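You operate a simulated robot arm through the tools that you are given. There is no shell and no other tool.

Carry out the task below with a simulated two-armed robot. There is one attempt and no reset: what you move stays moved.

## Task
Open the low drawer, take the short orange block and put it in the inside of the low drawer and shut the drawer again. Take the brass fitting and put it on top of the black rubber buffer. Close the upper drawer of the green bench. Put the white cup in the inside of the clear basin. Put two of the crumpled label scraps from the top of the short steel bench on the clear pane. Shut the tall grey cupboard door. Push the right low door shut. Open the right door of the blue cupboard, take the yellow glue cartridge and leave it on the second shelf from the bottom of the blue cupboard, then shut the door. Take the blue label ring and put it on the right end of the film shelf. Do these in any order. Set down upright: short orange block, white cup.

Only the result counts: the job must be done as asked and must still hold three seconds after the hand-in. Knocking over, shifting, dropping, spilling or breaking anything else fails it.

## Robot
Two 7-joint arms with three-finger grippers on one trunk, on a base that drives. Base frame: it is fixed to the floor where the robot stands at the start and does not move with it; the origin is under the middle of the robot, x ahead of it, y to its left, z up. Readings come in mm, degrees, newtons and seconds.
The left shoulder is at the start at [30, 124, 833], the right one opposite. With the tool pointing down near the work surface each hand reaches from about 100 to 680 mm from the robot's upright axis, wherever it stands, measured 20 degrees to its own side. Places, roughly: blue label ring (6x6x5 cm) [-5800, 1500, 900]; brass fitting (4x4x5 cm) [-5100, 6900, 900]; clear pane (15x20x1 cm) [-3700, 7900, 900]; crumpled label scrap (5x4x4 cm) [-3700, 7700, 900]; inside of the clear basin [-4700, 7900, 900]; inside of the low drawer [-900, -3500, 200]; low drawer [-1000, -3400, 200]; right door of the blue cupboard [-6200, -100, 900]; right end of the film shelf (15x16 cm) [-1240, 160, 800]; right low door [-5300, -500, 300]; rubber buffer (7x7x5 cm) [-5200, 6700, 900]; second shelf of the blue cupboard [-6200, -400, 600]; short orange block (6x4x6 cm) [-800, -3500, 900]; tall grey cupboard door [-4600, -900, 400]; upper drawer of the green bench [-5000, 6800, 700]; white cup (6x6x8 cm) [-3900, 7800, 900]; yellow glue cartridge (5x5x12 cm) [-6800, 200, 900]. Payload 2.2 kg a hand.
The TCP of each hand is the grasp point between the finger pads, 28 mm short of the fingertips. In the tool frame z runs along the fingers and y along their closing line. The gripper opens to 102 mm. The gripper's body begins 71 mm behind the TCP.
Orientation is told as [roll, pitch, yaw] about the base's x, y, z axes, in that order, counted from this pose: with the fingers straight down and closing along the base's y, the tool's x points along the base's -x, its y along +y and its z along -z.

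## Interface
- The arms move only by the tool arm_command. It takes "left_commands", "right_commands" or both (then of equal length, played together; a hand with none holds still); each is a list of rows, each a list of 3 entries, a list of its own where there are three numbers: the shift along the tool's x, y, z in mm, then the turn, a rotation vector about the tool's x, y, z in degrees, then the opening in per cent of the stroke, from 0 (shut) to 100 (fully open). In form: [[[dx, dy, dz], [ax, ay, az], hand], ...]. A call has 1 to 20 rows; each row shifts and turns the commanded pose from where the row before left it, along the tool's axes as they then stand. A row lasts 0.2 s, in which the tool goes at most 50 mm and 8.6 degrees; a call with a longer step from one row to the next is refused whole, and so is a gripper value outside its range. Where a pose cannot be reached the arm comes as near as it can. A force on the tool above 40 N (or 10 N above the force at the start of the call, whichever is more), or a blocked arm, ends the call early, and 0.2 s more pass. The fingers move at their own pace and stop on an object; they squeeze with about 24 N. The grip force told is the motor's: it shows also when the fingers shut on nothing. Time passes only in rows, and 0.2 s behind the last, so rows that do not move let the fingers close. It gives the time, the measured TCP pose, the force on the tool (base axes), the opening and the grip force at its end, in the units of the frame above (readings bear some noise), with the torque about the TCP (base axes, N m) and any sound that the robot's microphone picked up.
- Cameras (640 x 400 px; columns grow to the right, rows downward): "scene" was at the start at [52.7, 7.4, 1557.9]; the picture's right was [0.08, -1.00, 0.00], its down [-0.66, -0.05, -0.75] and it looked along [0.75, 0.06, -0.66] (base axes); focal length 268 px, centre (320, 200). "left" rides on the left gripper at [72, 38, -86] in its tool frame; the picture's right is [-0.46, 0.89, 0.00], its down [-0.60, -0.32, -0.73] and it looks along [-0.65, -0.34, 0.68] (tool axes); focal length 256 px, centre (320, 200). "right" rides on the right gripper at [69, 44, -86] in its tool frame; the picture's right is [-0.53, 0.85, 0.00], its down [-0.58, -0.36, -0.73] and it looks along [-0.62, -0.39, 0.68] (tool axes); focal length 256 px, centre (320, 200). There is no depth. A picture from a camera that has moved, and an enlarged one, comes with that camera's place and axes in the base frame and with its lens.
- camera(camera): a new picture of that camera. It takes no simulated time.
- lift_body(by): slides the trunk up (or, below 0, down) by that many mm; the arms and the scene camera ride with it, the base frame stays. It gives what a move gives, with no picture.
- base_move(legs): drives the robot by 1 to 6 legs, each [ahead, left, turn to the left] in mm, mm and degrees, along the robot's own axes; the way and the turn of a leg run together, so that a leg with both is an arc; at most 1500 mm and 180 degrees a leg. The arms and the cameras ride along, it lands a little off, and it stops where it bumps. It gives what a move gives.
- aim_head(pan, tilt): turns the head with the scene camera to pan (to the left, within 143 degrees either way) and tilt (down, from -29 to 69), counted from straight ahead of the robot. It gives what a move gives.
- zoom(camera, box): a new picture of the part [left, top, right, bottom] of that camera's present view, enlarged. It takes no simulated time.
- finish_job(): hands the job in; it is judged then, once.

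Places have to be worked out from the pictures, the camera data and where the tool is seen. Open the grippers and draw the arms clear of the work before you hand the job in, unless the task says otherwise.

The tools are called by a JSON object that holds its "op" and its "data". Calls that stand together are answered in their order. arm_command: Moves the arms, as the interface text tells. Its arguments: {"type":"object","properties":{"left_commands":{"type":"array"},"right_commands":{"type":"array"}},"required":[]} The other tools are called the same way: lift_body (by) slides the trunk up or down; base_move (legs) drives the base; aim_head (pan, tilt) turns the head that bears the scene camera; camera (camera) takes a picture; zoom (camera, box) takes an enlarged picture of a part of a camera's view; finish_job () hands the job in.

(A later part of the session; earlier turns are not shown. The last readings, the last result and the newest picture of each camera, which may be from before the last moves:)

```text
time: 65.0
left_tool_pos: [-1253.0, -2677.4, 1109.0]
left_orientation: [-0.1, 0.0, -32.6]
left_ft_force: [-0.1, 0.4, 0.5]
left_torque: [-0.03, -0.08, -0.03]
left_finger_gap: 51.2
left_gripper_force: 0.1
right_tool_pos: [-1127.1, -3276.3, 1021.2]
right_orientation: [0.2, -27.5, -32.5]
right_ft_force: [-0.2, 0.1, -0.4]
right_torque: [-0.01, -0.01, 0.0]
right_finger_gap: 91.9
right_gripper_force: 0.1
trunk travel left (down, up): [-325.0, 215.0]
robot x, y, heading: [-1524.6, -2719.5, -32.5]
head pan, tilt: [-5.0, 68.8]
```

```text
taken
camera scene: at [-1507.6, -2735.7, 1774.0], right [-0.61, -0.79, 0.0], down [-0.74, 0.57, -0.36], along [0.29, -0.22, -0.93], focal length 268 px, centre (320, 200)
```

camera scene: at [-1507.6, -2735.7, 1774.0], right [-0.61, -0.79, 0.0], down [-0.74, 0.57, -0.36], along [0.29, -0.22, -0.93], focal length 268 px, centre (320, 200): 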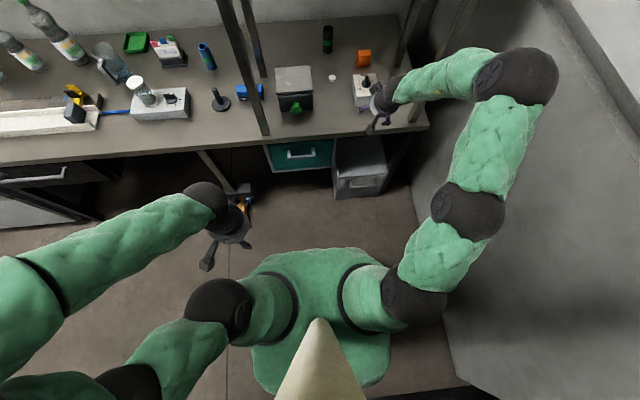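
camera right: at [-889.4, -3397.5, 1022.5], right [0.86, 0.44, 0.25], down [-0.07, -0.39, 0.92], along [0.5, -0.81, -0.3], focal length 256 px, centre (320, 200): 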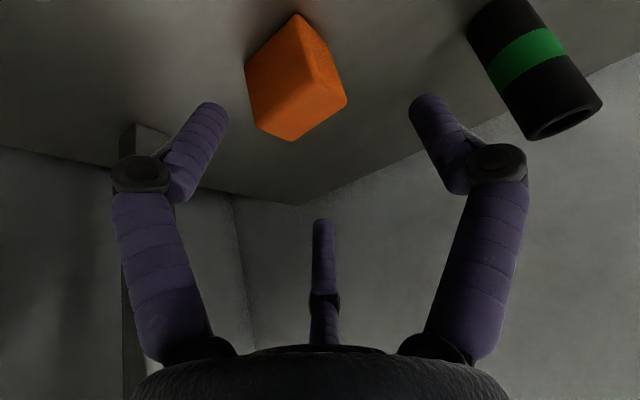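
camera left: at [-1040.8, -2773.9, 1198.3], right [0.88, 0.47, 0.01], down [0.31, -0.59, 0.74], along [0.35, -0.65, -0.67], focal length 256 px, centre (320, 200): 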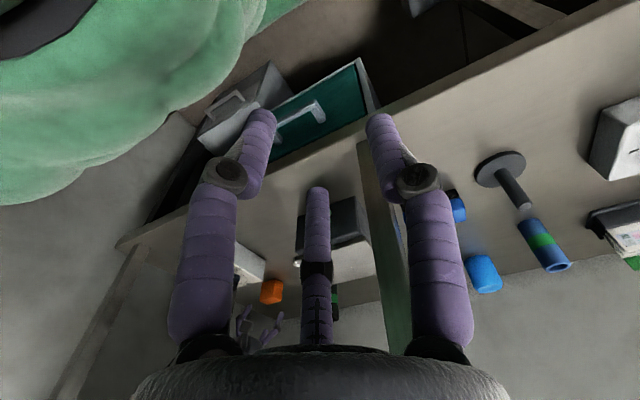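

From here the block reads (-791, -3537), agreeing. I raise the hand 160 mm and lower the trunk 170 mm so the elbow stays under the cabinet.

{"op": "arm_command", "data": {"right_commands": [[[-18.5, 0, -35.5], [0, 0, 0], 90], [[-18.5, 0, -35.5], [0, 0, 0], 90], [[-18.5, 0, -35.5], [0, 0, 0], 90], [[-18.5, 0, -35.5], [0, 0, 0], 90], [[0, 0, 0], [0, 0, 0], 90]]}}

{"op": "lift_body", "data": {"by": -170}}

{"op": "base_move", "data": {"legs": [[220, 0, 0]]}}

{"op": "camera", "data": {"camera": "scene"}}

{"op": "camera", "data": {"camera": "right"}}

```text
time: 66.2
left_tool_pos: [-1252.2, -2676.9, 1109.5]
left_orientation: [0.0, 0.1, -32.6]
left_ft_force: [-0.2, 0.3, -0.4]
left_torque: [0.04, 0.03, 0.0]
left_finger_gap: 51.0
left_gripper_force: 0.1
right_tool_pos: [-1125.5, -3280.1, 1180.8]
right_orientation: [0.2, -27.5, -32.6]
right_ft_force: [0.6, 0.2, -0.1]
right_torque: [0.03, 0.04, 0.01]
right_finger_gap: 91.8
right_gripper_force: 0.1
trunk travel left (down, up): [-325.0, 215.0]
robot x, y, heading: [-1522.9, -2715.5, -32.8]
head pan, tilt: [-5.0, 68.8]
```

```text
time: 68.2
left_tool_pos: [-1253.7, -2677.4, 940.4]
left_orientation: [0.0, 0.1, -32.7]
left_ft_force: [-0.2, 0.8, -0.3]
left_torque: [0.02, -0.02, -0.02]
left_finger_gap: 51.2
left_gripper_force: 0.1
right_tool_pos: [-1126.2, -3280.3, 1011.4]
right_orientation: [0.2, -27.5, -32.5]
right_ft_force: [0.8, 0.3, -0.1]
right_torque: [0.0, 0.0, -0.01]
right_finger_gap: 91.8
right_gripper_force: 0.1
trunk travel left (down, up): [-155.0, 385.0]
robot x, y, heading: [-1526.9, -2718.8, -32.9]
head pan, tilt: [-5.0, 68.8]
```

```text
time: 69.8
left_tool_pos: [-1069.3, -2790.9, 939.3]
left_orientation: [0.0, 0.1, -32.1]
left_ft_force: [1.0, 0.4, 0.0]
left_torque: [0.04, 0.04, 0.0]
left_finger_gap: 51.1
left_gripper_force: 0.0
right_tool_pos: [-937.0, -3392.7, 1010.9]
right_orientation: [0.2, -27.3, -32.0]
right_ft_force: [0.6, 0.6, -0.9]
right_torque: [-0.02, 0.0, 0.01]
right_finger_gap: 91.8
right_gripper_force: 0.1
trunk travel left (down, up): [-155.0, 385.0]
robot x, y, heading: [-1341.3, -2835.7, -31.9]
head pan, tilt: [-5.0, 68.8]
```

```text
taken
camera scene: at [-1322.5, -2852.8, 1603.9], right [-0.6, -0.8, 0.0], down [-0.74, 0.56, -0.36], along [0.29, -0.22, -0.93], focal length 268 px, centre (320, 200)
```

scene: 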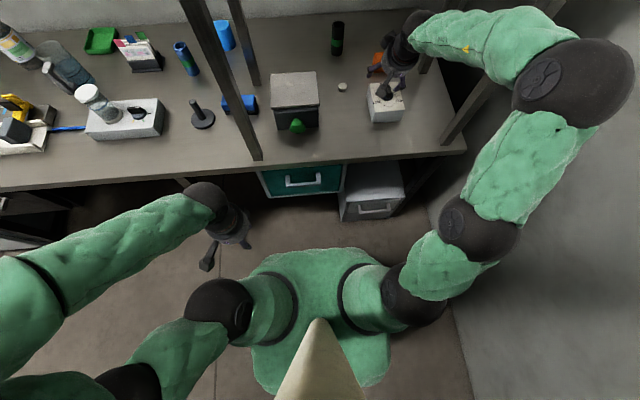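

```text
taken
camera right: at [-1000.5, -3302.7, 1055.6], right [0.85, 0.47, 0.25], down [-0.05, -0.4, 0.91], along [0.53, -0.79, -0.32], focal length 256 px, centre (320, 200)
```

right: 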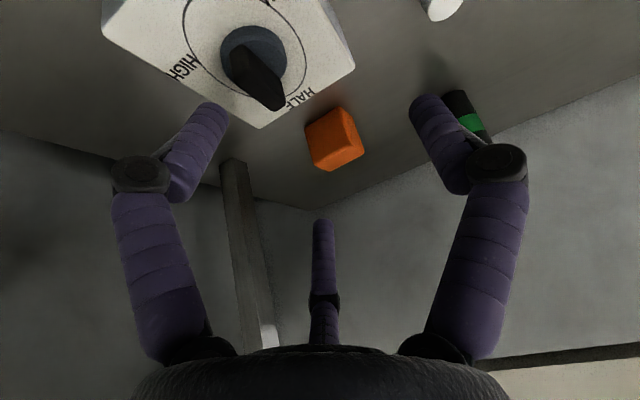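

The forearm now hooks outside the cabinet's right front leg, which is a bad line. I back out, pull the hand in, turn right 25° and come in diagonally from the left so the arm passes midway between the legs.

{"op": "base_move", "data": {"legs": [[-230, 0, 0]]}}

{"op": "arm_command", "data": {"right_commands": [[[35, 20, 0], [0, 0, 0], 90], [[35, 20, -5], [0, 0, 0], 90], [[35, 20, -5], [0, 0, 0], 90], [[35, 20, -5], [0, 0, 0], 90], [[15, 20, -5], [0, 0, 0], 90], [[0, 10, 0], [0, 0, 0], 90]]}}

{"op": "base_move", "data": {"legs": [[0, 0, -25.7]]}}

{"op": "lift_body", "data": {"by": 60}}

{"op": "camera", "data": {"camera": "scene"}}

```text
time: 71.6
left_tool_pos: [-1272.6, -2663.6, 940.9]
left_orientation: [0.0, 0.0, -32.3]
left_ft_force: [-1.0, 0.4, -1.1]
left_torque: [-0.03, -0.03, 0.0]
left_finger_gap: 50.9
left_gripper_force: 0.0
right_tool_pos: [-1142.8, -3266.0, 1012.1]
right_orientation: [0.2, -27.6, -32.2]
right_ft_force: [-0.2, 0.9, 0.5]
right_torque: [0.01, -0.01, 0.01]
right_finger_gap: 91.8
right_gripper_force: 0.1
trunk travel left (down, up): [-155.0, 385.0]
robot x, y, heading: [-1545.2, -2708.4, -32.2]
head pan, tilt: [-5.0, 68.8]
```

```text
time: 73.0
left_tool_pos: [-1272.3, -2662.6, 940.0]
left_orientation: [0.0, 0.1, -32.4]
left_ft_force: [-0.3, 0.0, -0.9]
left_torque: [-0.01, 0.01, 0.06]
left_finger_gap: 51.0
left_gripper_force: 0.2
right_tool_pos: [-1207.4, -3093.1, 958.1]
right_orientation: [0.2, -27.5, -32.1]
right_ft_force: [0.3, 0.3, 0.2]
right_torque: [0.04, 0.0, 0.0]
right_finger_gap: 92.0
right_gripper_force: 0.1
trunk travel left (down, up): [-155.0, 385.0]
robot x, y, heading: [-1544.4, -2702.9, -31.8]
head pan, tilt: [-5.0, 68.8]
```

```text
time: 74.7
left_tool_pos: [-1281.1, -2788.9, 939.6]
left_orientation: [0.0, 0.1, -58.6]
left_ft_force: [-0.3, -0.1, 0.4]
left_torque: [0.02, 0.02, -0.01]
left_finger_gap: 51.1
left_gripper_force: 0.1
right_tool_pos: [-1413.2, -3203.5, 956.3]
right_orientation: [0.2, -27.5, -58.5]
right_ft_force: [-0.2, -0.3, 0.0]
right_torque: [-0.02, -0.01, 0.0]
right_finger_gap: 91.9
right_gripper_force: 0.2
trunk travel left (down, up): [-155.0, 385.0]
robot x, y, heading: [-1545.4, -2706.7, -58.5]
head pan, tilt: [-5.0, 68.8]
```

```text
time: 75.7
left_tool_pos: [-1279.7, -2788.7, 1000.3]
left_orientation: [-0.1, 0.2, -58.7]
left_ft_force: [-0.9, 0.1, 0.3]
left_torque: [-0.05, 0.02, -0.01]
left_finger_gap: 51.2
left_gripper_force: 0.0
right_tool_pos: [-1414.6, -3202.4, 1015.6]
right_orientation: [0.2, -27.5, -58.5]
right_ft_force: [0.2, 0.6, 0.4]
right_torque: [0.01, -0.02, 0.03]
right_finger_gap: 91.7
right_gripper_force: 0.1
trunk travel left (down, up): [-215.0, 325.0]
robot x, y, heading: [-1543.6, -2709.4, -58.8]
head pan, tilt: [-5.0, 68.8]
```

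```text
taken
camera scene: at [-1535.1, -2731.9, 1663.8], right [-0.9, -0.44, 0.0], down [-0.41, 0.84, -0.36], along [0.16, -0.32, -0.93], focal length 268 px, centre (320, 200)
```

scene: 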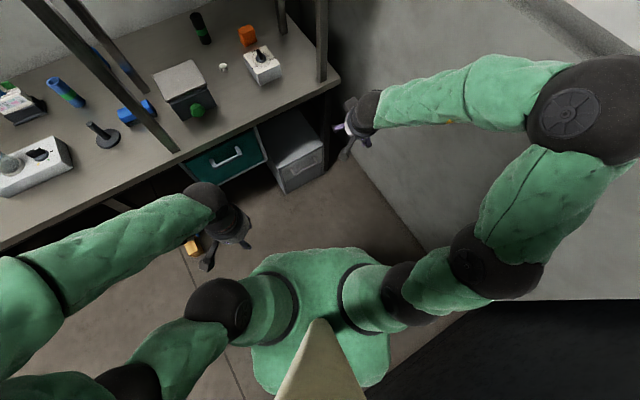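

Block bears 838 ahead, 28 right from the planned spot. I bring the left hand in front of the chest to clear the left leg, then drive there.

{"op": "arm_command", "data": {"left_commands": [[[0, -40, 0], [0, 0, 0], 50], [[0, -40, 0], [0, 0, 0], 50], [[0, -40, 0], [0, 0, 0], 50], [[0, 0, 0], [0, 0, 0], 50]]}}

{"op": "base_move", "data": {"legs": [[100, 239, 0], [160, 0, 0]]}}

{"op": "camera", "data": {"camera": "scene"}}

{"op": "camera", "data": {"camera": "right"}}

```text
time: 76.7
left_tool_pos: [-1381.6, -2848.1, 998.4]
left_orientation: [-0.1, 0.0, -58.5]
left_ft_force: [0.7, -0.1, 0.2]
left_torque: [-0.03, 0.03, -0.02]
left_finger_gap: 51.0
left_gripper_force: 0.0
right_tool_pos: [-1413.9, -3202.7, 1017.6]
right_orientation: [0.2, -27.4, -58.5]
right_ft_force: [0.0, -0.7, 1.4]
right_torque: [-0.04, 0.05, 0.03]
right_finger_gap: 91.7
right_gripper_force: 0.0
trunk travel left (down, up): [-215.0, 325.0]
robot x, y, heading: [-1544.1, -2711.0, -58.6]
head pan, tilt: [-5.0, 68.8]
```

```text
time: 79.6
left_tool_pos: [-1043.6, -2945.7, 997.0]
left_orientation: [0.1, 0.1, -58.9]
left_ft_force: [0.0, -0.3, 0.5]
left_torque: [0.08, 0.04, 0.04]
left_finger_gap: 51.0
left_gripper_force: 0.0
right_tool_pos: [-1078.1, -3298.9, 1015.3]
right_orientation: [0.2, -27.4, -58.7]
right_ft_force: [-0.9, 0.3, -0.8]
right_torque: [0.01, 0.02, 0.0]
right_finger_gap: 92.0
right_gripper_force: 0.0
trunk travel left (down, up): [-215.0, 325.0]
robot x, y, heading: [-1205.2, -2801.9, -58.7]
head pan, tilt: [-5.0, 68.8]
```

```text
taken
camera scene: at [-1196.7, -2828.9, 1663.9], right [-0.9, -0.44, 0.0], down [-0.41, 0.84, -0.36], along [0.16, -0.32, -0.93], focal length 268 px, centre (320, 200)
```

scene: 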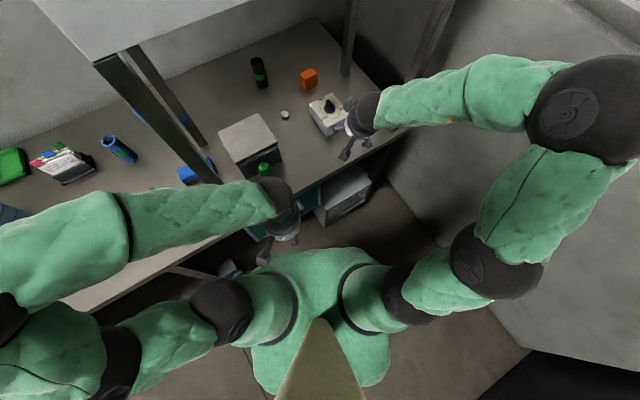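

```text
taken
camera right: at [-1092.8, -3191.1, 1061.5], right [0.97, 0.04, 0.25], down [-0.22, -0.34, 0.91], along [0.12, -0.94, -0.32], focal length 256 px, centre (320, 200)
```

right: 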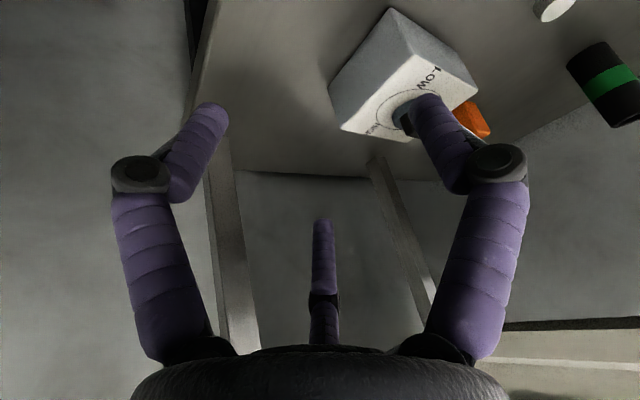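

Arm line is good now. I yaw the hand to match the block (closing along the bench), tilt to 45°, and reach forward above the white box.

{"op": "arm_command", "data": {"right_commands": [[[0, 0, 0], [-3, 0, -5.77], 90], [[0, 0, 0], [-3, 0, -5.77], 90], [[0, 0, 0], [-3, 0, -5.77], 90], [[0, 0, 0], [-3, 0, -5.77], 90], [[0, 0, 0], [0, -6, 0], 90], [[0, 0, 0], [0, -6, 0], 90], [[0, 0, 0], [0, -5.5, 0], 90], [[-31.2, -7, 27.2], [0, 0, 0], 90], [[-31.2, -7, 27.2], [0, 0, 0], 90], [[-31.2, -7, 27.2], [0, 0, 0], 90], [[-31.2, -7, 27.2], [0, 0, 0], 90], [[-31.2, -7, 27.2], [0, 0, 0], 90], [[-31.2, -7, 27.2], [0, 0, 0], 90], [[-31.2, -7, 27.2], [0, 0, 0], 90], [[0, 0, 0], [0, 0, 0], 90]]}}

{"op": "camera", "data": {"camera": "scene"}}

{"op": "camera", "data": {"camera": "right"}}

```text
time: 82.8
left_tool_pos: [-1045.2, -2945.5, 998.1]
left_orientation: [0.0, 0.1, -58.9]
left_ft_force: [0.4, 1.4, 0.0]
left_torque: [-0.01, 0.01, 0.03]
left_finger_gap: 51.1
left_gripper_force: 0.0
right_tool_pos: [-862.9, -3496.2, 1034.5]
right_orientation: [0.1, -45.1, -32.7]
right_ft_force: [-0.7, 0.2, 0.8]
right_torque: [0.02, 0.0, -0.02]
right_finger_gap: 91.9
right_gripper_force: 0.0
trunk travel left (down, up): [-215.0, 325.0]
robot x, y, heading: [-1204.5, -2803.7, -59.2]
head pan, tilt: [-5.0, 68.8]
```

```text
taken
camera scene: at [-1198.4, -2826.6, 1664.0], right [-0.9, -0.44, 0.0], down [-0.41, 0.84, -0.36], along [0.16, -0.33, -0.93], focal length 268 px, centre (320, 200)
```

scene: 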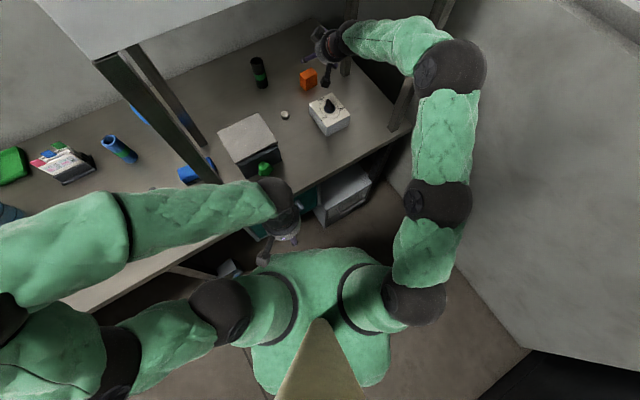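

```text
taken
camera right: at [-931.5, -3400.8, 1048.1], right [0.77, 0.51, 0.38], down [-0.29, -0.25, 0.92], along [0.56, -0.82, -0.05], focal length 256 px, centre (320, 200)
```

right: 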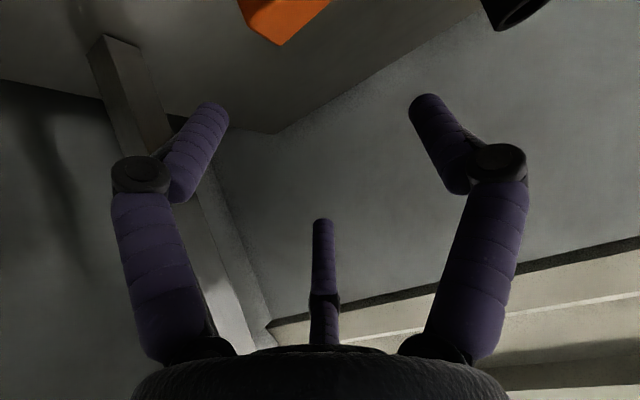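

The hand is above and behind the white box at the right yaw. I lower it 80 mm to the start of the final approach line and check.

{"op": "arm_command", "data": {"right_commands": [[[29, 0, 30], [0, 0, 0], 90], [[29, 0, 30], [0, 0, 0], 90], [[0, 0, 0], [0, 0, 0], 90]]}}

{"op": "camera", "data": {"camera": "right"}}

{"op": "zoom", "data": {"camera": "scene", "box": [250, 10, 490, 160]}}

```text
time: 83.6
left_tool_pos: [-1043.6, -2944.8, 997.0]
left_orientation: [0.1, 0.1, -58.8]
left_ft_force: [0.2, 0.5, 0.1]
left_torque: [0.01, 0.0, 0.0]
left_finger_gap: 51.1
left_gripper_force: 0.0
right_tool_pos: [-859.2, -3496.0, 954.9]
right_orientation: [0.1, -45.1, -32.8]
right_ft_force: [-0.3, 0.1, -0.3]
right_torque: [-0.01, 0.0, 0.01]
right_finger_gap: 91.6
right_gripper_force: 0.0
trunk travel left (down, up): [-215.0, 325.0]
robot x, y, heading: [-1204.7, -2803.6, -59.0]
head pan, tilt: [-5.0, 68.8]
```

```text
taken
camera right: at [-928.4, -3400.5, 966.2], right [0.77, 0.51, 0.38], down [-0.29, -0.25, 0.92], along [0.56, -0.82, -0.04], focal length 256 px, centre (320, 200)
```

right: 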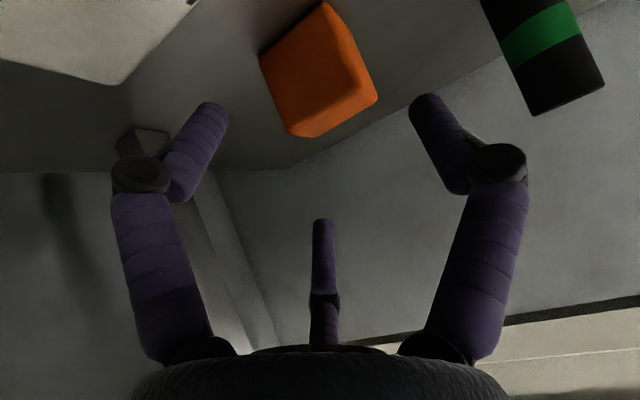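

```text
2.67 times, centred on (370, 85) of scene
camera zoom: at [-1197.9, -2826.8, 1664.0], right [-0.9, -0.44, 0.0], down [-0.41, 0.84, -0.36], along [0.16, -0.33, -0.93], focal length 713 px, centre (187, 507)
```

zoom: 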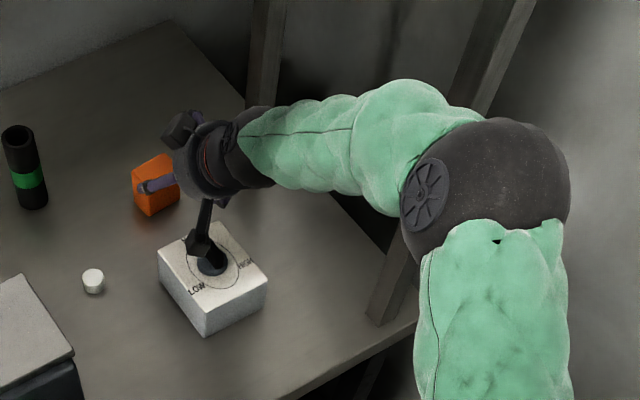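

The wrist camera bracket hovers near the box knob, so I go forward first, then down onto the block (now read at (-791, -3538)).

{"op": "arm_command", "data": {"right_commands": [[[-21.2, 0, 21.2], [0, 0, 0], 90], [[-21.2, 0, 21.2], [0, 0, 0], 90], [[15.8, 0, 24.3], [0, 0, 0], 90], [[15.8, 0, 24.3], [0, 0, 0], 90], [[0, 0, 0], [0, 0, 0], 90]]}}

{"op": "camera", "data": {"camera": "right"}}

{"op": "zoom", "data": {"camera": "scene", "box": [250, 10, 490, 160]}}

```text
time: 84.6
left_tool_pos: [-1044.2, -2945.0, 997.8]
left_orientation: [0.0, 0.1, -58.9]
left_ft_force: [-0.3, -0.7, 0.4]
left_torque: [0.01, 0.01, -0.01]
left_finger_gap: 51.0
left_gripper_force: 0.1
right_tool_pos: [-799.6, -3537.4, 914.9]
right_orientation: [0.1, -45.7, -33.0]
right_ft_force: [-5.2, 4.7, 12.3]
right_torque: [1.43, 1.09, 0.06]
right_finger_gap: 92.1
right_gripper_force: 0.6
trunk travel left (down, up): [-215.0, 325.0]
robot x, y, heading: [-1206.9, -2802.7, -59.2]
head pan, tilt: [-5.0, 68.8]
stopped in row 4 (right hand): the force on the tool passed its limit at 51 N (the readings are from after the stop); the commanded pose is now the measured one
```

```text
taken
camera right: at [-867.1, -3442.3, 925.8], right [0.77, 0.51, 0.38], down [-0.3, -0.24, 0.92], along [0.56, -0.83, -0.03], focal length 256 px, centre (320, 200)
```

right: 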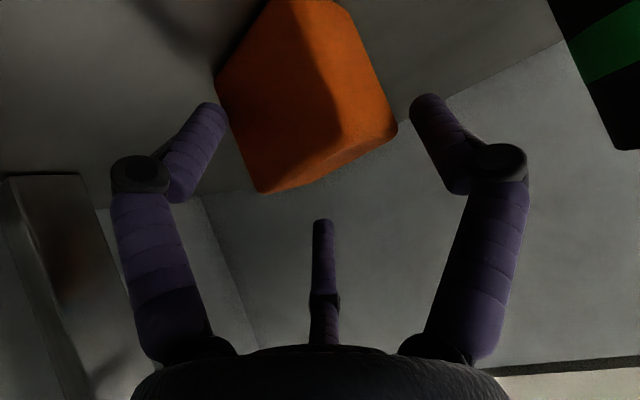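

```text
2.67 times, centred on (370, 85) of scene
camera zoom: at [-1197.7, -2827.1, 1664.0], right [-0.9, -0.44, 0.0], down [-0.41, 0.84, -0.36], along [0.16, -0.33, -0.93], focal length 713 px, centre (187, 507)
```

zoom: 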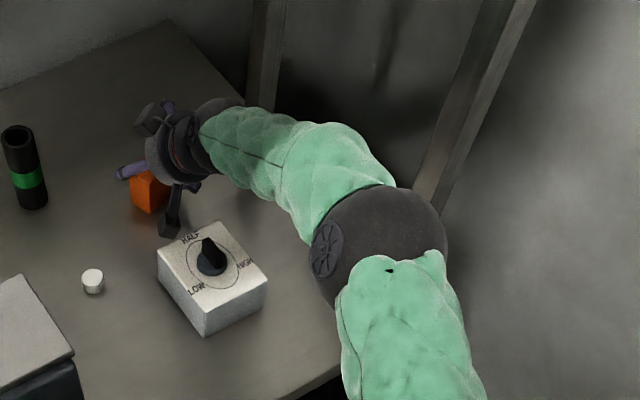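

The torque says the wrist camera bracket touched the white box (it did not move). A steeper hand keeps the camera above the box, so I lift 60 mm and reduce the tilt to 20°.

{"op": "arm_command", "data": {"right_commands": [[[-21, 0, -21], [0, 0, 0], 90], [[-21, 0, -21], [0, 0, 0], 90], [[0, 0, 0], [0, 6.5, 0], 90], [[0, 0, 0], [0, 6.5, 0], 90], [[0, 0, 0], [0, 6.5, 0], 90], [[0, 0, 0], [0, 6.5, 0], 90], [[0, 0, 0], [0, 0, 0], 90]]}}

{"op": "camera", "data": {"camera": "right"}}

{"op": "camera", "data": {"camera": "scene"}}

```text
time: 86.2
left_tool_pos: [-1043.4, -2946.0, 996.8]
left_orientation: [0.0, 0.1, -58.9]
left_ft_force: [0.2, -0.7, 0.8]
left_torque: [0.03, 0.0, 0.01]
left_finger_gap: 50.9
left_gripper_force: 0.2
right_tool_pos: [-815.2, -3511.4, 963.3]
right_orientation: [0.2, -19.6, -32.9]
right_ft_force: [0.2, -0.7, 0.3]
right_torque: [0.0, 0.01, -0.01]
right_finger_gap: 91.8
right_gripper_force: 0.2
right hand out of reach, approached as far as the arm can: row 6
trunk travel left (down, up): [-215.0, 325.0]
robot x, y, heading: [-1208.3, -2800.2, -58.7]
head pan, tilt: [-5.0, 68.8]
```

```text
taken
camera right: at [-870.0, -3424.3, 1022.5], right [0.88, 0.44, 0.18], down [0.05, -0.47, 0.88], along [0.47, -0.77, -0.44], focal length 256 px, centre (320, 200)
```

right: 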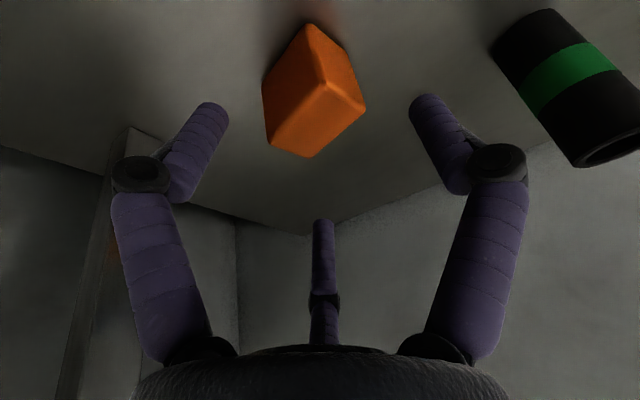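

```text
taken
camera scene: at [-1196.9, -2828.2, 1663.9], right [-0.9, -0.44, 0.0], down [-0.41, 0.84, -0.36], along [0.16, -0.32, -0.93], focal length 268 px, centre (320, 200)
```

scene: 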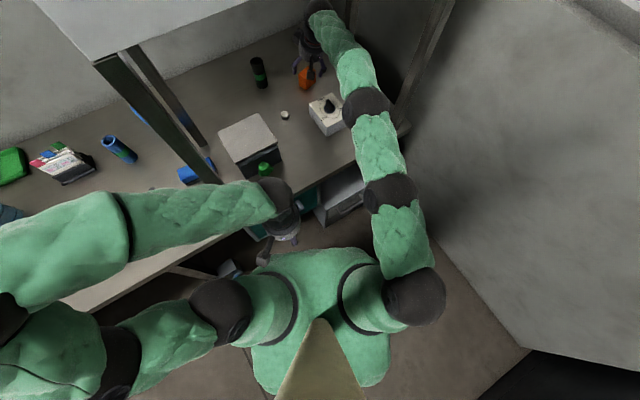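

At 20° tilt I am about 35 mm short of reach. I drive 45 mm closer along the robot's heading with the hand held above the block.

{"op": "base_move", "data": {"legs": [[45, 0, 0]]}}

{"op": "camera", "data": {"camera": "right"}}

```text
time: 87.1
left_tool_pos: [-1020.0, -2984.7, 997.1]
left_orientation: [-0.2, 0.2, -58.9]
left_ft_force: [-0.3, 0.2, -0.6]
left_torque: [0.03, 0.0, 0.02]
left_finger_gap: 51.2
left_gripper_force: 0.0
right_tool_pos: [-790.0, -3550.8, 962.8]
right_orientation: [0.2, -19.5, -32.9]
right_ft_force: [1.1, -0.2, -0.8]
right_torque: [0.02, 0.0, 0.0]
right_finger_gap: 91.7
right_gripper_force: 0.1
trunk travel left (down, up): [-215.0, 325.0]
robot x, y, heading: [-1183.7, -2839.9, -59.0]
head pan, tilt: [-5.0, 68.8]
```

```text
taken
camera right: at [-846.1, -3463.9, 1021.1], right [0.88, 0.44, 0.18], down [0.05, -0.47, 0.88], along [0.47, -0.77, -0.44], focal length 256 px, centre (320, 200)
```

right: 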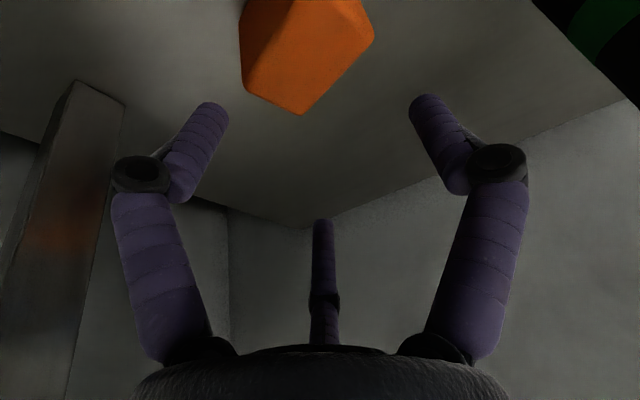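

TCP is at (-790, -3551, 963); block centre ≈ (-791, -3537). I trim left/back a bit and go straight down to z≈873.

{"op": "arm_command", "data": {"right_commands": [[[7.5, 10, -2.7], [0, 0, 0], 90], [[7.5, 0, 21.2], [0, 0, 0], 90], [[7.5, 0, 21.2], [0, 0, 0], 90], [[7.5, 0, 21.2], [0, 0, 0], 90], [[7.5, 0, 21.2], [0, 0, 0], 90], [[0, 0, 0], [0, 0, 0], 90]]}}

{"op": "camera", "data": {"camera": "right"}}

{"op": "zoom", "data": {"camera": "scene", "box": [210, 0, 450, 150]}}

```text
time: 88.5
left_tool_pos: [-1024.4, -2983.1, 998.4]
left_orientation: [0.0, 0.0, -58.9]
left_ft_force: [-0.1, -0.3, 0.2]
left_torque: [0.01, 0.02, -0.02]
left_finger_gap: 51.0
left_gripper_force: 0.0
right_tool_pos: [-793.7, -3539.5, 876.7]
right_orientation: [0.1, -19.8, -33.0]
right_ft_force: [-6.9, -1.1, 10.5]
right_torque: [-0.04, 0.73, -0.04]
right_finger_gap: 102.5
right_gripper_force: 6.7
trunk travel left (down, up): [-215.0, 325.0]
robot x, y, heading: [-1182.3, -2841.3, -58.7]
head pan, tilt: [-5.0, 68.8]
```

```text
taken
camera right: at [-849.8, -3452.9, 935.8], right [0.88, 0.44, 0.18], down [0.05, -0.47, 0.88], along [0.47, -0.77, -0.43], focal length 256 px, centre (320, 200)
```

right: 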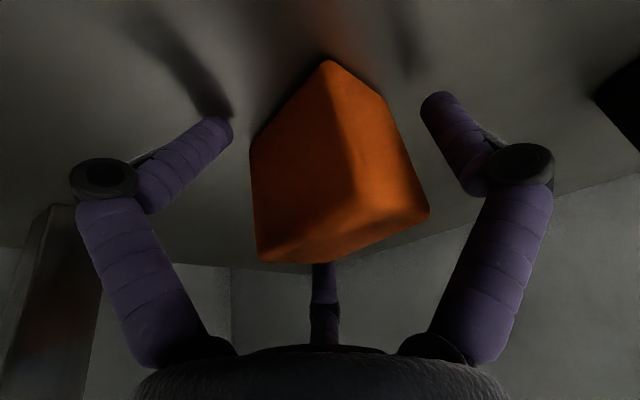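

```text
2.67 times, centred on (330, 75) of scene
camera zoom: at [-1176.3, -2864.3, 1664.1], right [-0.9, -0.44, 0.0], down [-0.41, 0.84, -0.36], along [0.16, -0.33, -0.93], focal length 713 px, centre (293, 533)
```

zoom: 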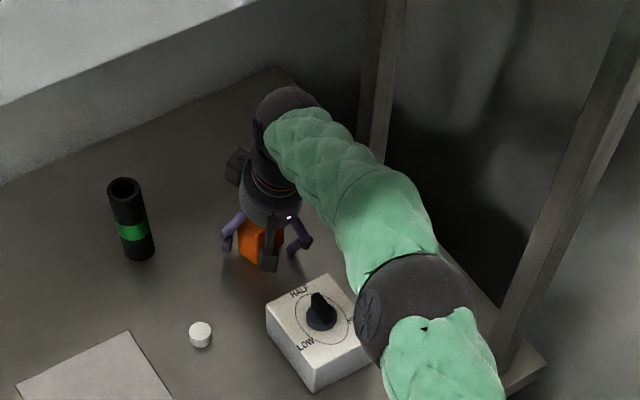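

The contact reads as the rear fingertip resting on the bench (z≈837), so the hand behaves like the three-finger shape seen. I raise 6 mm and close gently, then look.

{"op": "arm_command", "data": {"right_commands": [[[-2, 0, -5.6], [0, 0, 0], 90], [[0, 0, 0], [0, 0, 0], 60], [[0, 0, 0], [0, 0, 0], 40], [[0, 0, 0], [0, 0, 0], 20], [[0, 0, 0], [0, 0, 0], 0], [[0, 0, 0], [0, 0, 0], 0]]}}

{"op": "camera", "data": {"camera": "right"}}

{"op": "zoom", "data": {"camera": "scene", "box": [210, 0, 450, 150]}}

```text
time: 89.9
left_tool_pos: [-1022.5, -2980.7, 998.2]
left_orientation: [-0.1, -0.1, -58.8]
left_ft_force: [0.7, -0.6, 1.0]
left_torque: [0.03, 0.01, 0.03]
left_finger_gap: 51.0
left_gripper_force: 0.0
right_tool_pos: [-793.0, -3537.7, 888.1]
right_orientation: [-0.1, -20.2, -32.8]
right_ft_force: [1.6, 1.9, 32.6]
right_torque: [0.23, 0.9, 0.02]
right_finger_gap: 61.9
right_gripper_force: 24.4
trunk travel left (down, up): [-215.0, 325.0]
robot x, y, heading: [-1182.9, -2837.6, -59.1]
head pan, tilt: [-5.0, 68.8]
```

```text
taken
camera right: at [-847.9, -3450.8, 944.9], right [0.88, 0.44, 0.18], down [0.05, -0.46, 0.89], along [0.47, -0.77, -0.43], focal length 256 px, centre (320, 200)
```

right: 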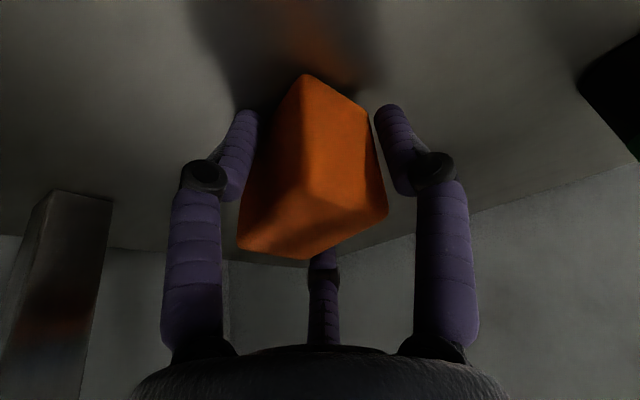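

```text
2.67 times, centred on (330, 75) of scene
camera zoom: at [-1176.2, -2861.8, 1664.2], right [-0.9, -0.44, 0.0], down [-0.41, 0.84, -0.36], along [0.16, -0.33, -0.93], focal length 713 px, centre (293, 533)
```

zoom: 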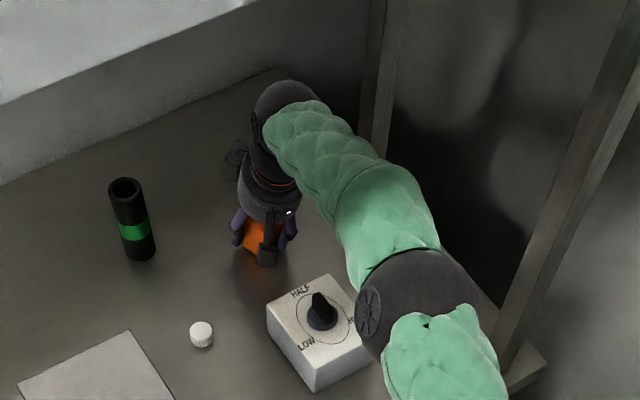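

The gap of 62 mm matches the block's long side, so it is held. I lift it straight up and check.

{"op": "arm_command", "data": {"right_commands": [[[-4, 0, -11], [0, 0, 0], 0], [[-8, 0, -22], [0, 0, 0], 0], [[-10, 0, -28], [0, 0, 0], 0], [[0, 0, 0], [0, 0, 0], 0]]}}

{"op": "camera", "data": {"camera": "right"}}

{"op": "zoom", "data": {"camera": "scene", "box": [210, 0, 450, 150]}}

```text
time: 90.9
left_tool_pos: [-1021.3, -2984.1, 997.6]
left_orientation: [0.0, 0.1, -58.9]
left_ft_force: [0.5, 0.2, 0.0]
left_torque: [0.02, 0.01, -0.01]
left_finger_gap: 50.9
left_gripper_force: 0.2
right_tool_pos: [-793.4, -3534.6, 943.9]
right_orientation: [0.1, -19.5, -32.9]
right_ft_force: [-0.6, 0.5, -1.9]
right_torque: [-0.01, 0.01, 0.01]
right_finger_gap: 56.6
right_gripper_force: 24.2
trunk travel left (down, up): [-215.0, 325.0]
robot x, y, heading: [-1183.1, -2845.9, -58.9]
head pan, tilt: [-5.0, 68.8]
```

```text
taken
camera right: at [-849.1, -3448.7, 1003.0], right [0.88, 0.44, 0.18], down [0.05, -0.47, 0.88], along [0.47, -0.77, -0.44], focal length 256 px, centre (320, 200)
```

right: 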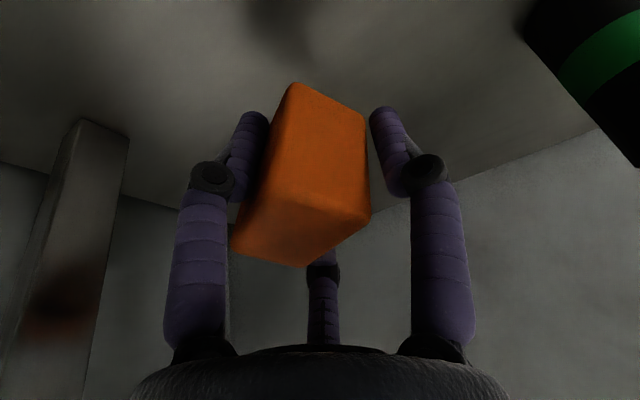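

```text
2.67 times, centred on (330, 75) of scene
camera zoom: at [-1174.3, -2866.1, 1663.9], right [-0.9, -0.44, 0.0], down [-0.41, 0.84, -0.36], along [0.16, -0.33, -0.93], focal length 713 px, centre (293, 533)
```

zoom: 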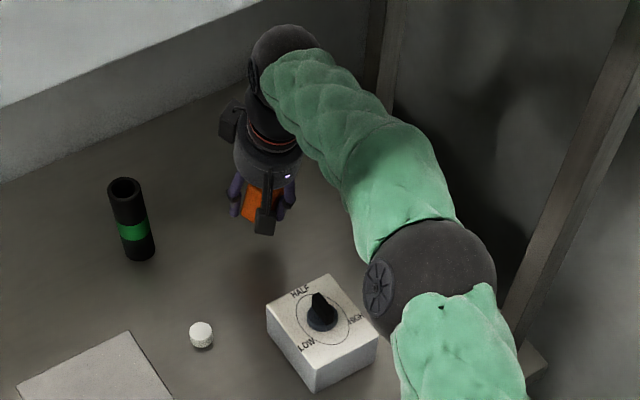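

The block is up. I zoom to see how it sits in the fingers (tilt).

{"op": "zoom", "data": {"camera": "right", "box": [200, 60, 440, 280]}}

{"op": "zoom", "data": {"camera": "scene", "box": [280, 40, 340, 100]}}

```text
1.82 times, centred on (320, 170) of right
camera zoom: at [-849.1, -3448.7, 1003.0], right [0.88, 0.44, 0.18], down [0.05, -0.47, 0.88], along [0.47, -0.77, -0.44], focal length 465 px, centre (320, 254)
```

zoom: 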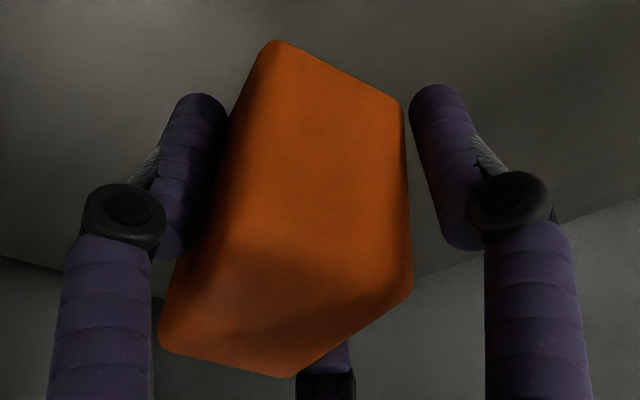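

```text
6.67 times, centred on (310, 70) of scene
camera zoom: at [-1174.3, -2866.1, 1663.9], right [-0.9, -0.44, 0.0], down [-0.41, 0.84, -0.36], along [0.16, -0.33, -0.93], focal length 1783 px, centre (387, 1067)
```

zoom: 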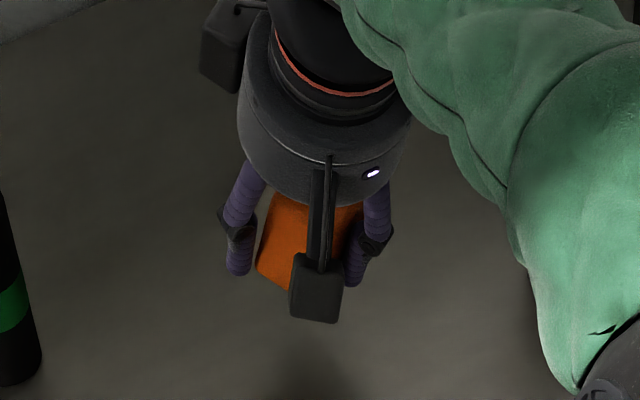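

The block is held, perhaps leaning a little; it will settle upright when set down. I raise it further and back straight out the way I came.

{"op": "arm_command", "data": {"right_commands": [[[-12, 0, -32], [0, 0, 0], 0], [[-12, 0, -32], [0, 0, 0], 0], [[-12, 0, -32], [0, 0, 0], 0], [[0, 0, 0], [0, 0, 0], 0]]}}

{"op": "base_move", "data": {"legs": [[-300, 0, 0]]}}

{"op": "camera", "data": {"camera": "scene"}}

{"op": "camera", "data": {"camera": "right"}}

```text
time: 91.9
left_tool_pos: [-1021.2, -2983.8, 998.9]
left_orientation: [0.0, 0.0, -58.9]
left_ft_force: [0.6, 0.6, -0.1]
left_torque: [-0.03, 0.0, -0.02]
left_finger_gap: 51.1
left_gripper_force: 0.1
right_tool_pos: [-791.2, -3540.7, 1046.5]
right_orientation: [0.1, -19.6, -32.9]
right_ft_force: [0.6, 0.1, -1.7]
right_torque: [0.0, -0.03, -0.03]
right_finger_gap: 56.5
right_gripper_force: 24.1
trunk travel left (down, up): [-215.0, 325.0]
robot x, y, heading: [-1182.4, -2843.8, -59.0]
head pan, tilt: [-5.0, 68.8]
```

```text
time: 94.0
left_tool_pos: [-1179.5, -2721.3, 997.1]
left_orientation: [0.0, 0.0, -58.5]
left_ft_force: [0.3, 0.8, -0.2]
left_torque: [-0.01, -0.03, 0.0]
left_finger_gap: 51.3
left_gripper_force: 0.0
right_tool_pos: [-947.0, -3276.1, 1046.8]
right_orientation: [0.2, -19.6, -32.4]
right_ft_force: [0.5, 0.2, -0.4]
right_torque: [0.02, -0.02, 0.02]
right_finger_gap: 56.6
right_gripper_force: 23.6
trunk travel left (down, up): [-215.0, 325.0]
robot x, y, heading: [-1339.4, -2580.0, -58.4]
head pan, tilt: [-5.0, 68.8]
```

```text
taken
camera scene: at [-1334.0, -2603.1, 1664.0], right [-0.9, -0.45, 0.0], down [-0.42, 0.83, -0.36], along [0.16, -0.32, -0.93], focal length 268 px, centre (320, 200)
```

scene: 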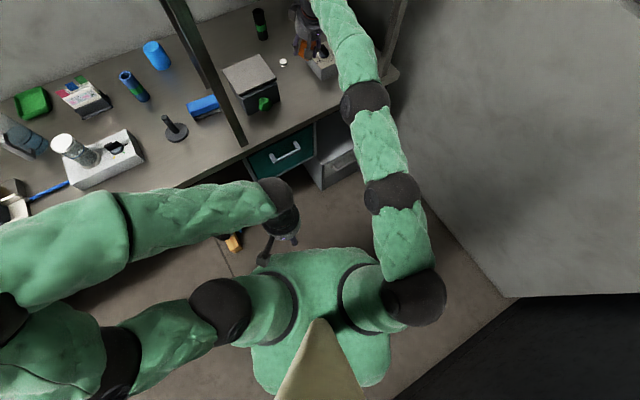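

```text
taken
camera right: at [-1002.8, -3188.7, 1105.5], right [0.88, 0.44, 0.18], down [0.05, -0.47, 0.88], along [0.48, -0.76, -0.43], focal length 256 px, centre (320, 200)
```

right: 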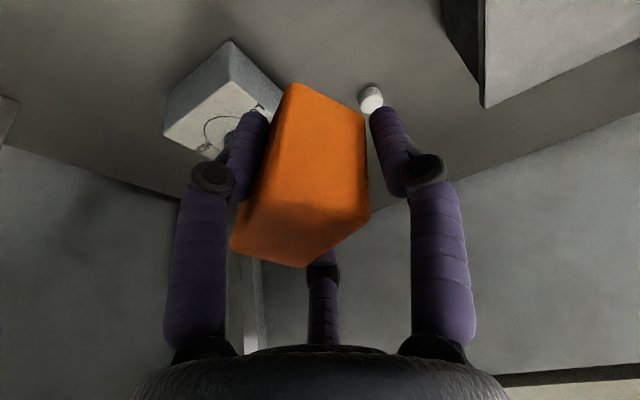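

I retract the right arm so the held block is clear of the bench edge.

{"op": "arm_command", "data": {"right_commands": [[[42, 0, -15], [0, 0, 0], 0], [[42, 0, -15], [0, 0, 0], 0], [[42, 0, -15], [0, 0, 0], 0], [[42, 0, -15], [0, 0, 0], 0], [[42, 0, -15], [0, 0, 0], 0], [[42, 0, -15], [0, 0, 0], 0], [[42, 0, -15], [0, 0, 0], 0], [[0, 0, 0], [0, 0, 0], 0]]}}

{"op": "aim_head", "data": {"pan": -30, "tilt": 50}}

{"op": "camera", "data": {"camera": "scene"}}

```text
time: 95.8
left_tool_pos: [-1179.3, -2721.1, 998.5]
left_orientation: [0.0, 0.2, -58.5]
left_ft_force: [0.3, 0.3, 0.3]
left_torque: [0.03, -0.01, -0.02]
left_finger_gap: 51.2
left_gripper_force: 0.0
right_tool_pos: [-1209.3, -3106.1, 1045.5]
right_orientation: [0.1, -19.6, -32.4]
right_ft_force: [0.3, -1.3, -1.6]
right_torque: [-0.01, 0.0, -0.04]
right_finger_gap: 56.6
right_gripper_force: 23.7
trunk travel left (down, up): [-215.0, 325.0]
robot x, y, heading: [-1343.7, -2585.2, -58.4]
head pan, tilt: [-5.0, 68.8]
```

```text
time: 96.6
left_tool_pos: [-1178.5, -2721.8, 998.4]
left_orientation: [0.0, 0.1, -58.5]
left_ft_force: [-0.1, 0.3, -0.1]
left_torque: [0.02, 0.01, -0.02]
left_finger_gap: 51.1
left_gripper_force: 0.0
right_tool_pos: [-1209.1, -3106.5, 1046.6]
right_orientation: [0.0, -19.6, -32.4]
right_ft_force: [1.1, 0.4, -1.6]
right_torque: [0.03, -0.01, 0.01]
right_finger_gap: 56.5
right_gripper_force: 24.2
trunk travel left (down, up): [-215.0, 325.0]
robot x, y, heading: [-1340.5, -2579.3, -58.3]
head pan, tilt: [-30.0, 50.0]
```

```text
taken
camera scene: at [-1356.3, -2631.1, 1685.9], right [-1.0, -0.03, 0.0], down [-0.02, 0.77, -0.64], along [0.02, -0.64, -0.77], focal length 268 px, centre (320, 200)
```

scene: 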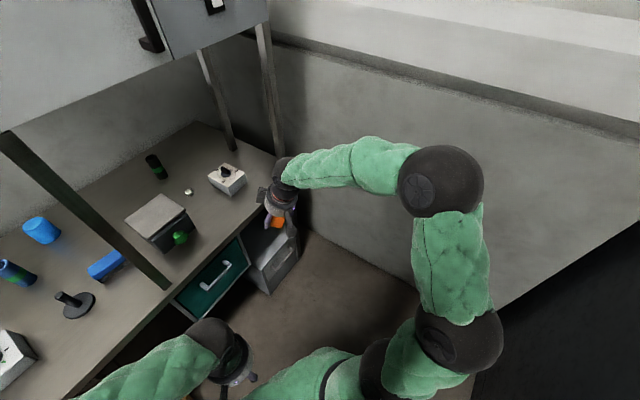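

The bench is undisturbed. I zoom on the low unit to understand its drawer front and handle.

{"op": "zoom", "data": {"camera": "scene", "box": [160, 190, 340, 310]}}

```text
3.33 times, centred on (250, 250) of scene
camera zoom: at [-1356.3, -2631.1, 1685.9], right [-1.0, -0.03, 0.0], down [-0.02, 0.77, -0.64], along [0.02, -0.64, -0.77], focal length 892 px, centre (553, 33)
```

zoom: 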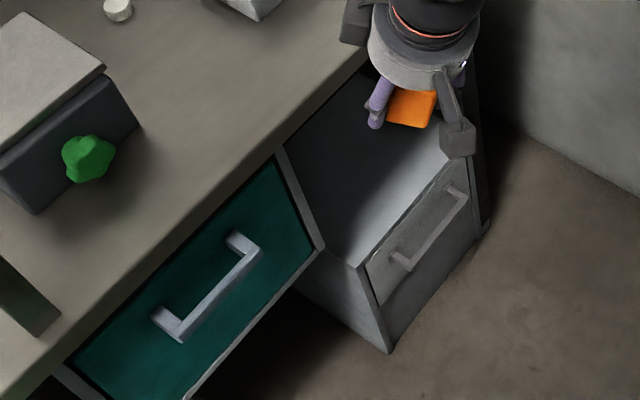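

The low unit's front is at n≈-885 with a drawer front at z 190–345 and a bar handle around (-1131, -3344, 272), about 157 mm long. I lower the trunk, tuck the block hand to the right and drive nearer.

{"op": "lift_body", "data": {"by": -213}}

{"op": "arm_command", "data": {"right_commands": [[[33.5, -6.5, -12], [0, 0, 0], 0], [[33.5, -6.5, -12], [0, 0, 0], 0], [[33.5, -6.5, -12], [0, 0, 0], 0], [[33.5, -6.5, -12], [0, 0, 0], 0], [[0, 0, 0], [0, 0, 0], 0]]}}

{"op": "base_move", "data": {"legs": [[160, -191, 0]]}}

{"op": "aim_head", "data": {"pan": 0, "tilt": 60}}

{"op": "camera", "data": {"camera": "scene"}}

```text
time: 98.9
left_tool_pos: [-1178.9, -2721.2, 784.4]
left_orientation: [0.1, 0.1, -58.4]
left_ft_force: [-0.7, -0.2, 0.2]
left_torque: [-0.01, -0.02, 0.05]
left_finger_gap: 50.9
left_gripper_force: 0.1
right_tool_pos: [-1209.6, -3105.2, 833.7]
right_orientation: [0.1, -19.7, -32.6]
right_ft_force: [-0.1, -0.1, -1.6]
right_torque: [0.0, 0.02, 0.02]
right_finger_gap: 56.1
right_gripper_force: 23.8
trunk travel left (down, up): [-2.0, 538.0]
robot x, y, heading: [-1345.7, -2582.4, -58.7]
head pan, tilt: [-30.0, 50.0]
```

```text
time: 100.1
left_tool_pos: [-1179.7, -2720.5, 784.4]
left_orientation: [0.0, 0.1, -58.4]
left_ft_force: [0.3, 0.6, -0.4]
left_torque: [-0.03, 0.0, -0.01]
left_finger_gap: 51.1
left_gripper_force: 0.1
right_tool_pos: [-1347.4, -3051.8, 835.5]
right_orientation: [0.0, -19.6, -32.5]
right_ft_force: [0.3, 0.5, -0.9]
right_torque: [0.02, -0.03, 0.04]
right_finger_gap: 56.5
right_gripper_force: 23.9
trunk travel left (down, up): [-2.0, 538.0]
robot x, y, heading: [-1341.1, -2582.0, -58.5]
head pan, tilt: [-30.0, 50.0]
```

```text
time: 101.9
left_tool_pos: [-1256.9, -2956.1, 785.9]
left_orientation: [0.0, 0.1, -58.8]
left_ft_force: [-0.5, -0.9, -0.5]
left_torque: [0.0, 0.01, 0.02]
left_finger_gap: 50.9
left_gripper_force: 0.0
right_tool_pos: [-1426.7, -3286.5, 834.9]
right_orientation: [0.1, -19.6, -32.9]
right_ft_force: [0.2, 0.2, -1.2]
right_torque: [0.06, -0.05, 0.0]
right_finger_gap: 56.4
right_gripper_force: 24.5
trunk travel left (down, up): [-2.0, 538.0]
robot x, y, heading: [-1415.0, -2814.4, -58.8]
head pan, tilt: [-30.0, 50.0]
```

```text
time: 102.9
left_tool_pos: [-1256.6, -2957.2, 783.9]
left_orientation: [0.0, 0.0, -58.8]
left_ft_force: [-0.5, -0.8, 0.7]
left_torque: [-0.01, 0.01, -0.02]
left_finger_gap: 51.1
left_gripper_force: 0.1
right_tool_pos: [-1426.0, -3285.4, 836.2]
right_orientation: [0.1, -19.6, -32.9]
right_ft_force: [0.1, 0.4, -1.4]
right_torque: [-0.01, -0.02, 0.0]
right_finger_gap: 56.3
right_gripper_force: 23.7
trunk travel left (down, up): [-2.0, 538.0]
robot x, y, heading: [-1416.8, -2819.0, -58.8]
head pan, tilt: [0.0, 60.0]
```

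```text
taken
camera scene: at [-1400.2, -2845.6, 1460.4], right [-0.86, -0.52, 0.0], down [-0.45, 0.74, -0.5], along [0.26, -0.43, -0.87], focal length 268 px, centre (320, 200)
```

scene: 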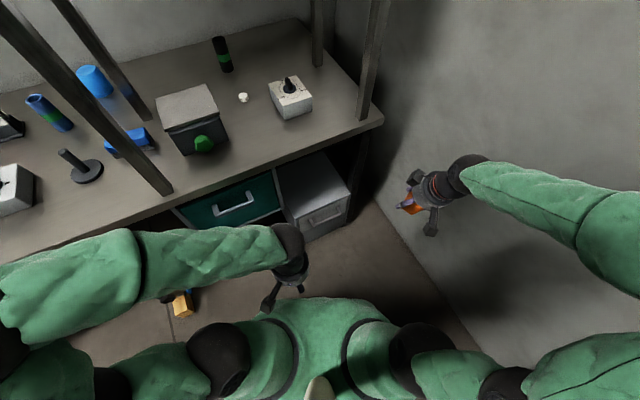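

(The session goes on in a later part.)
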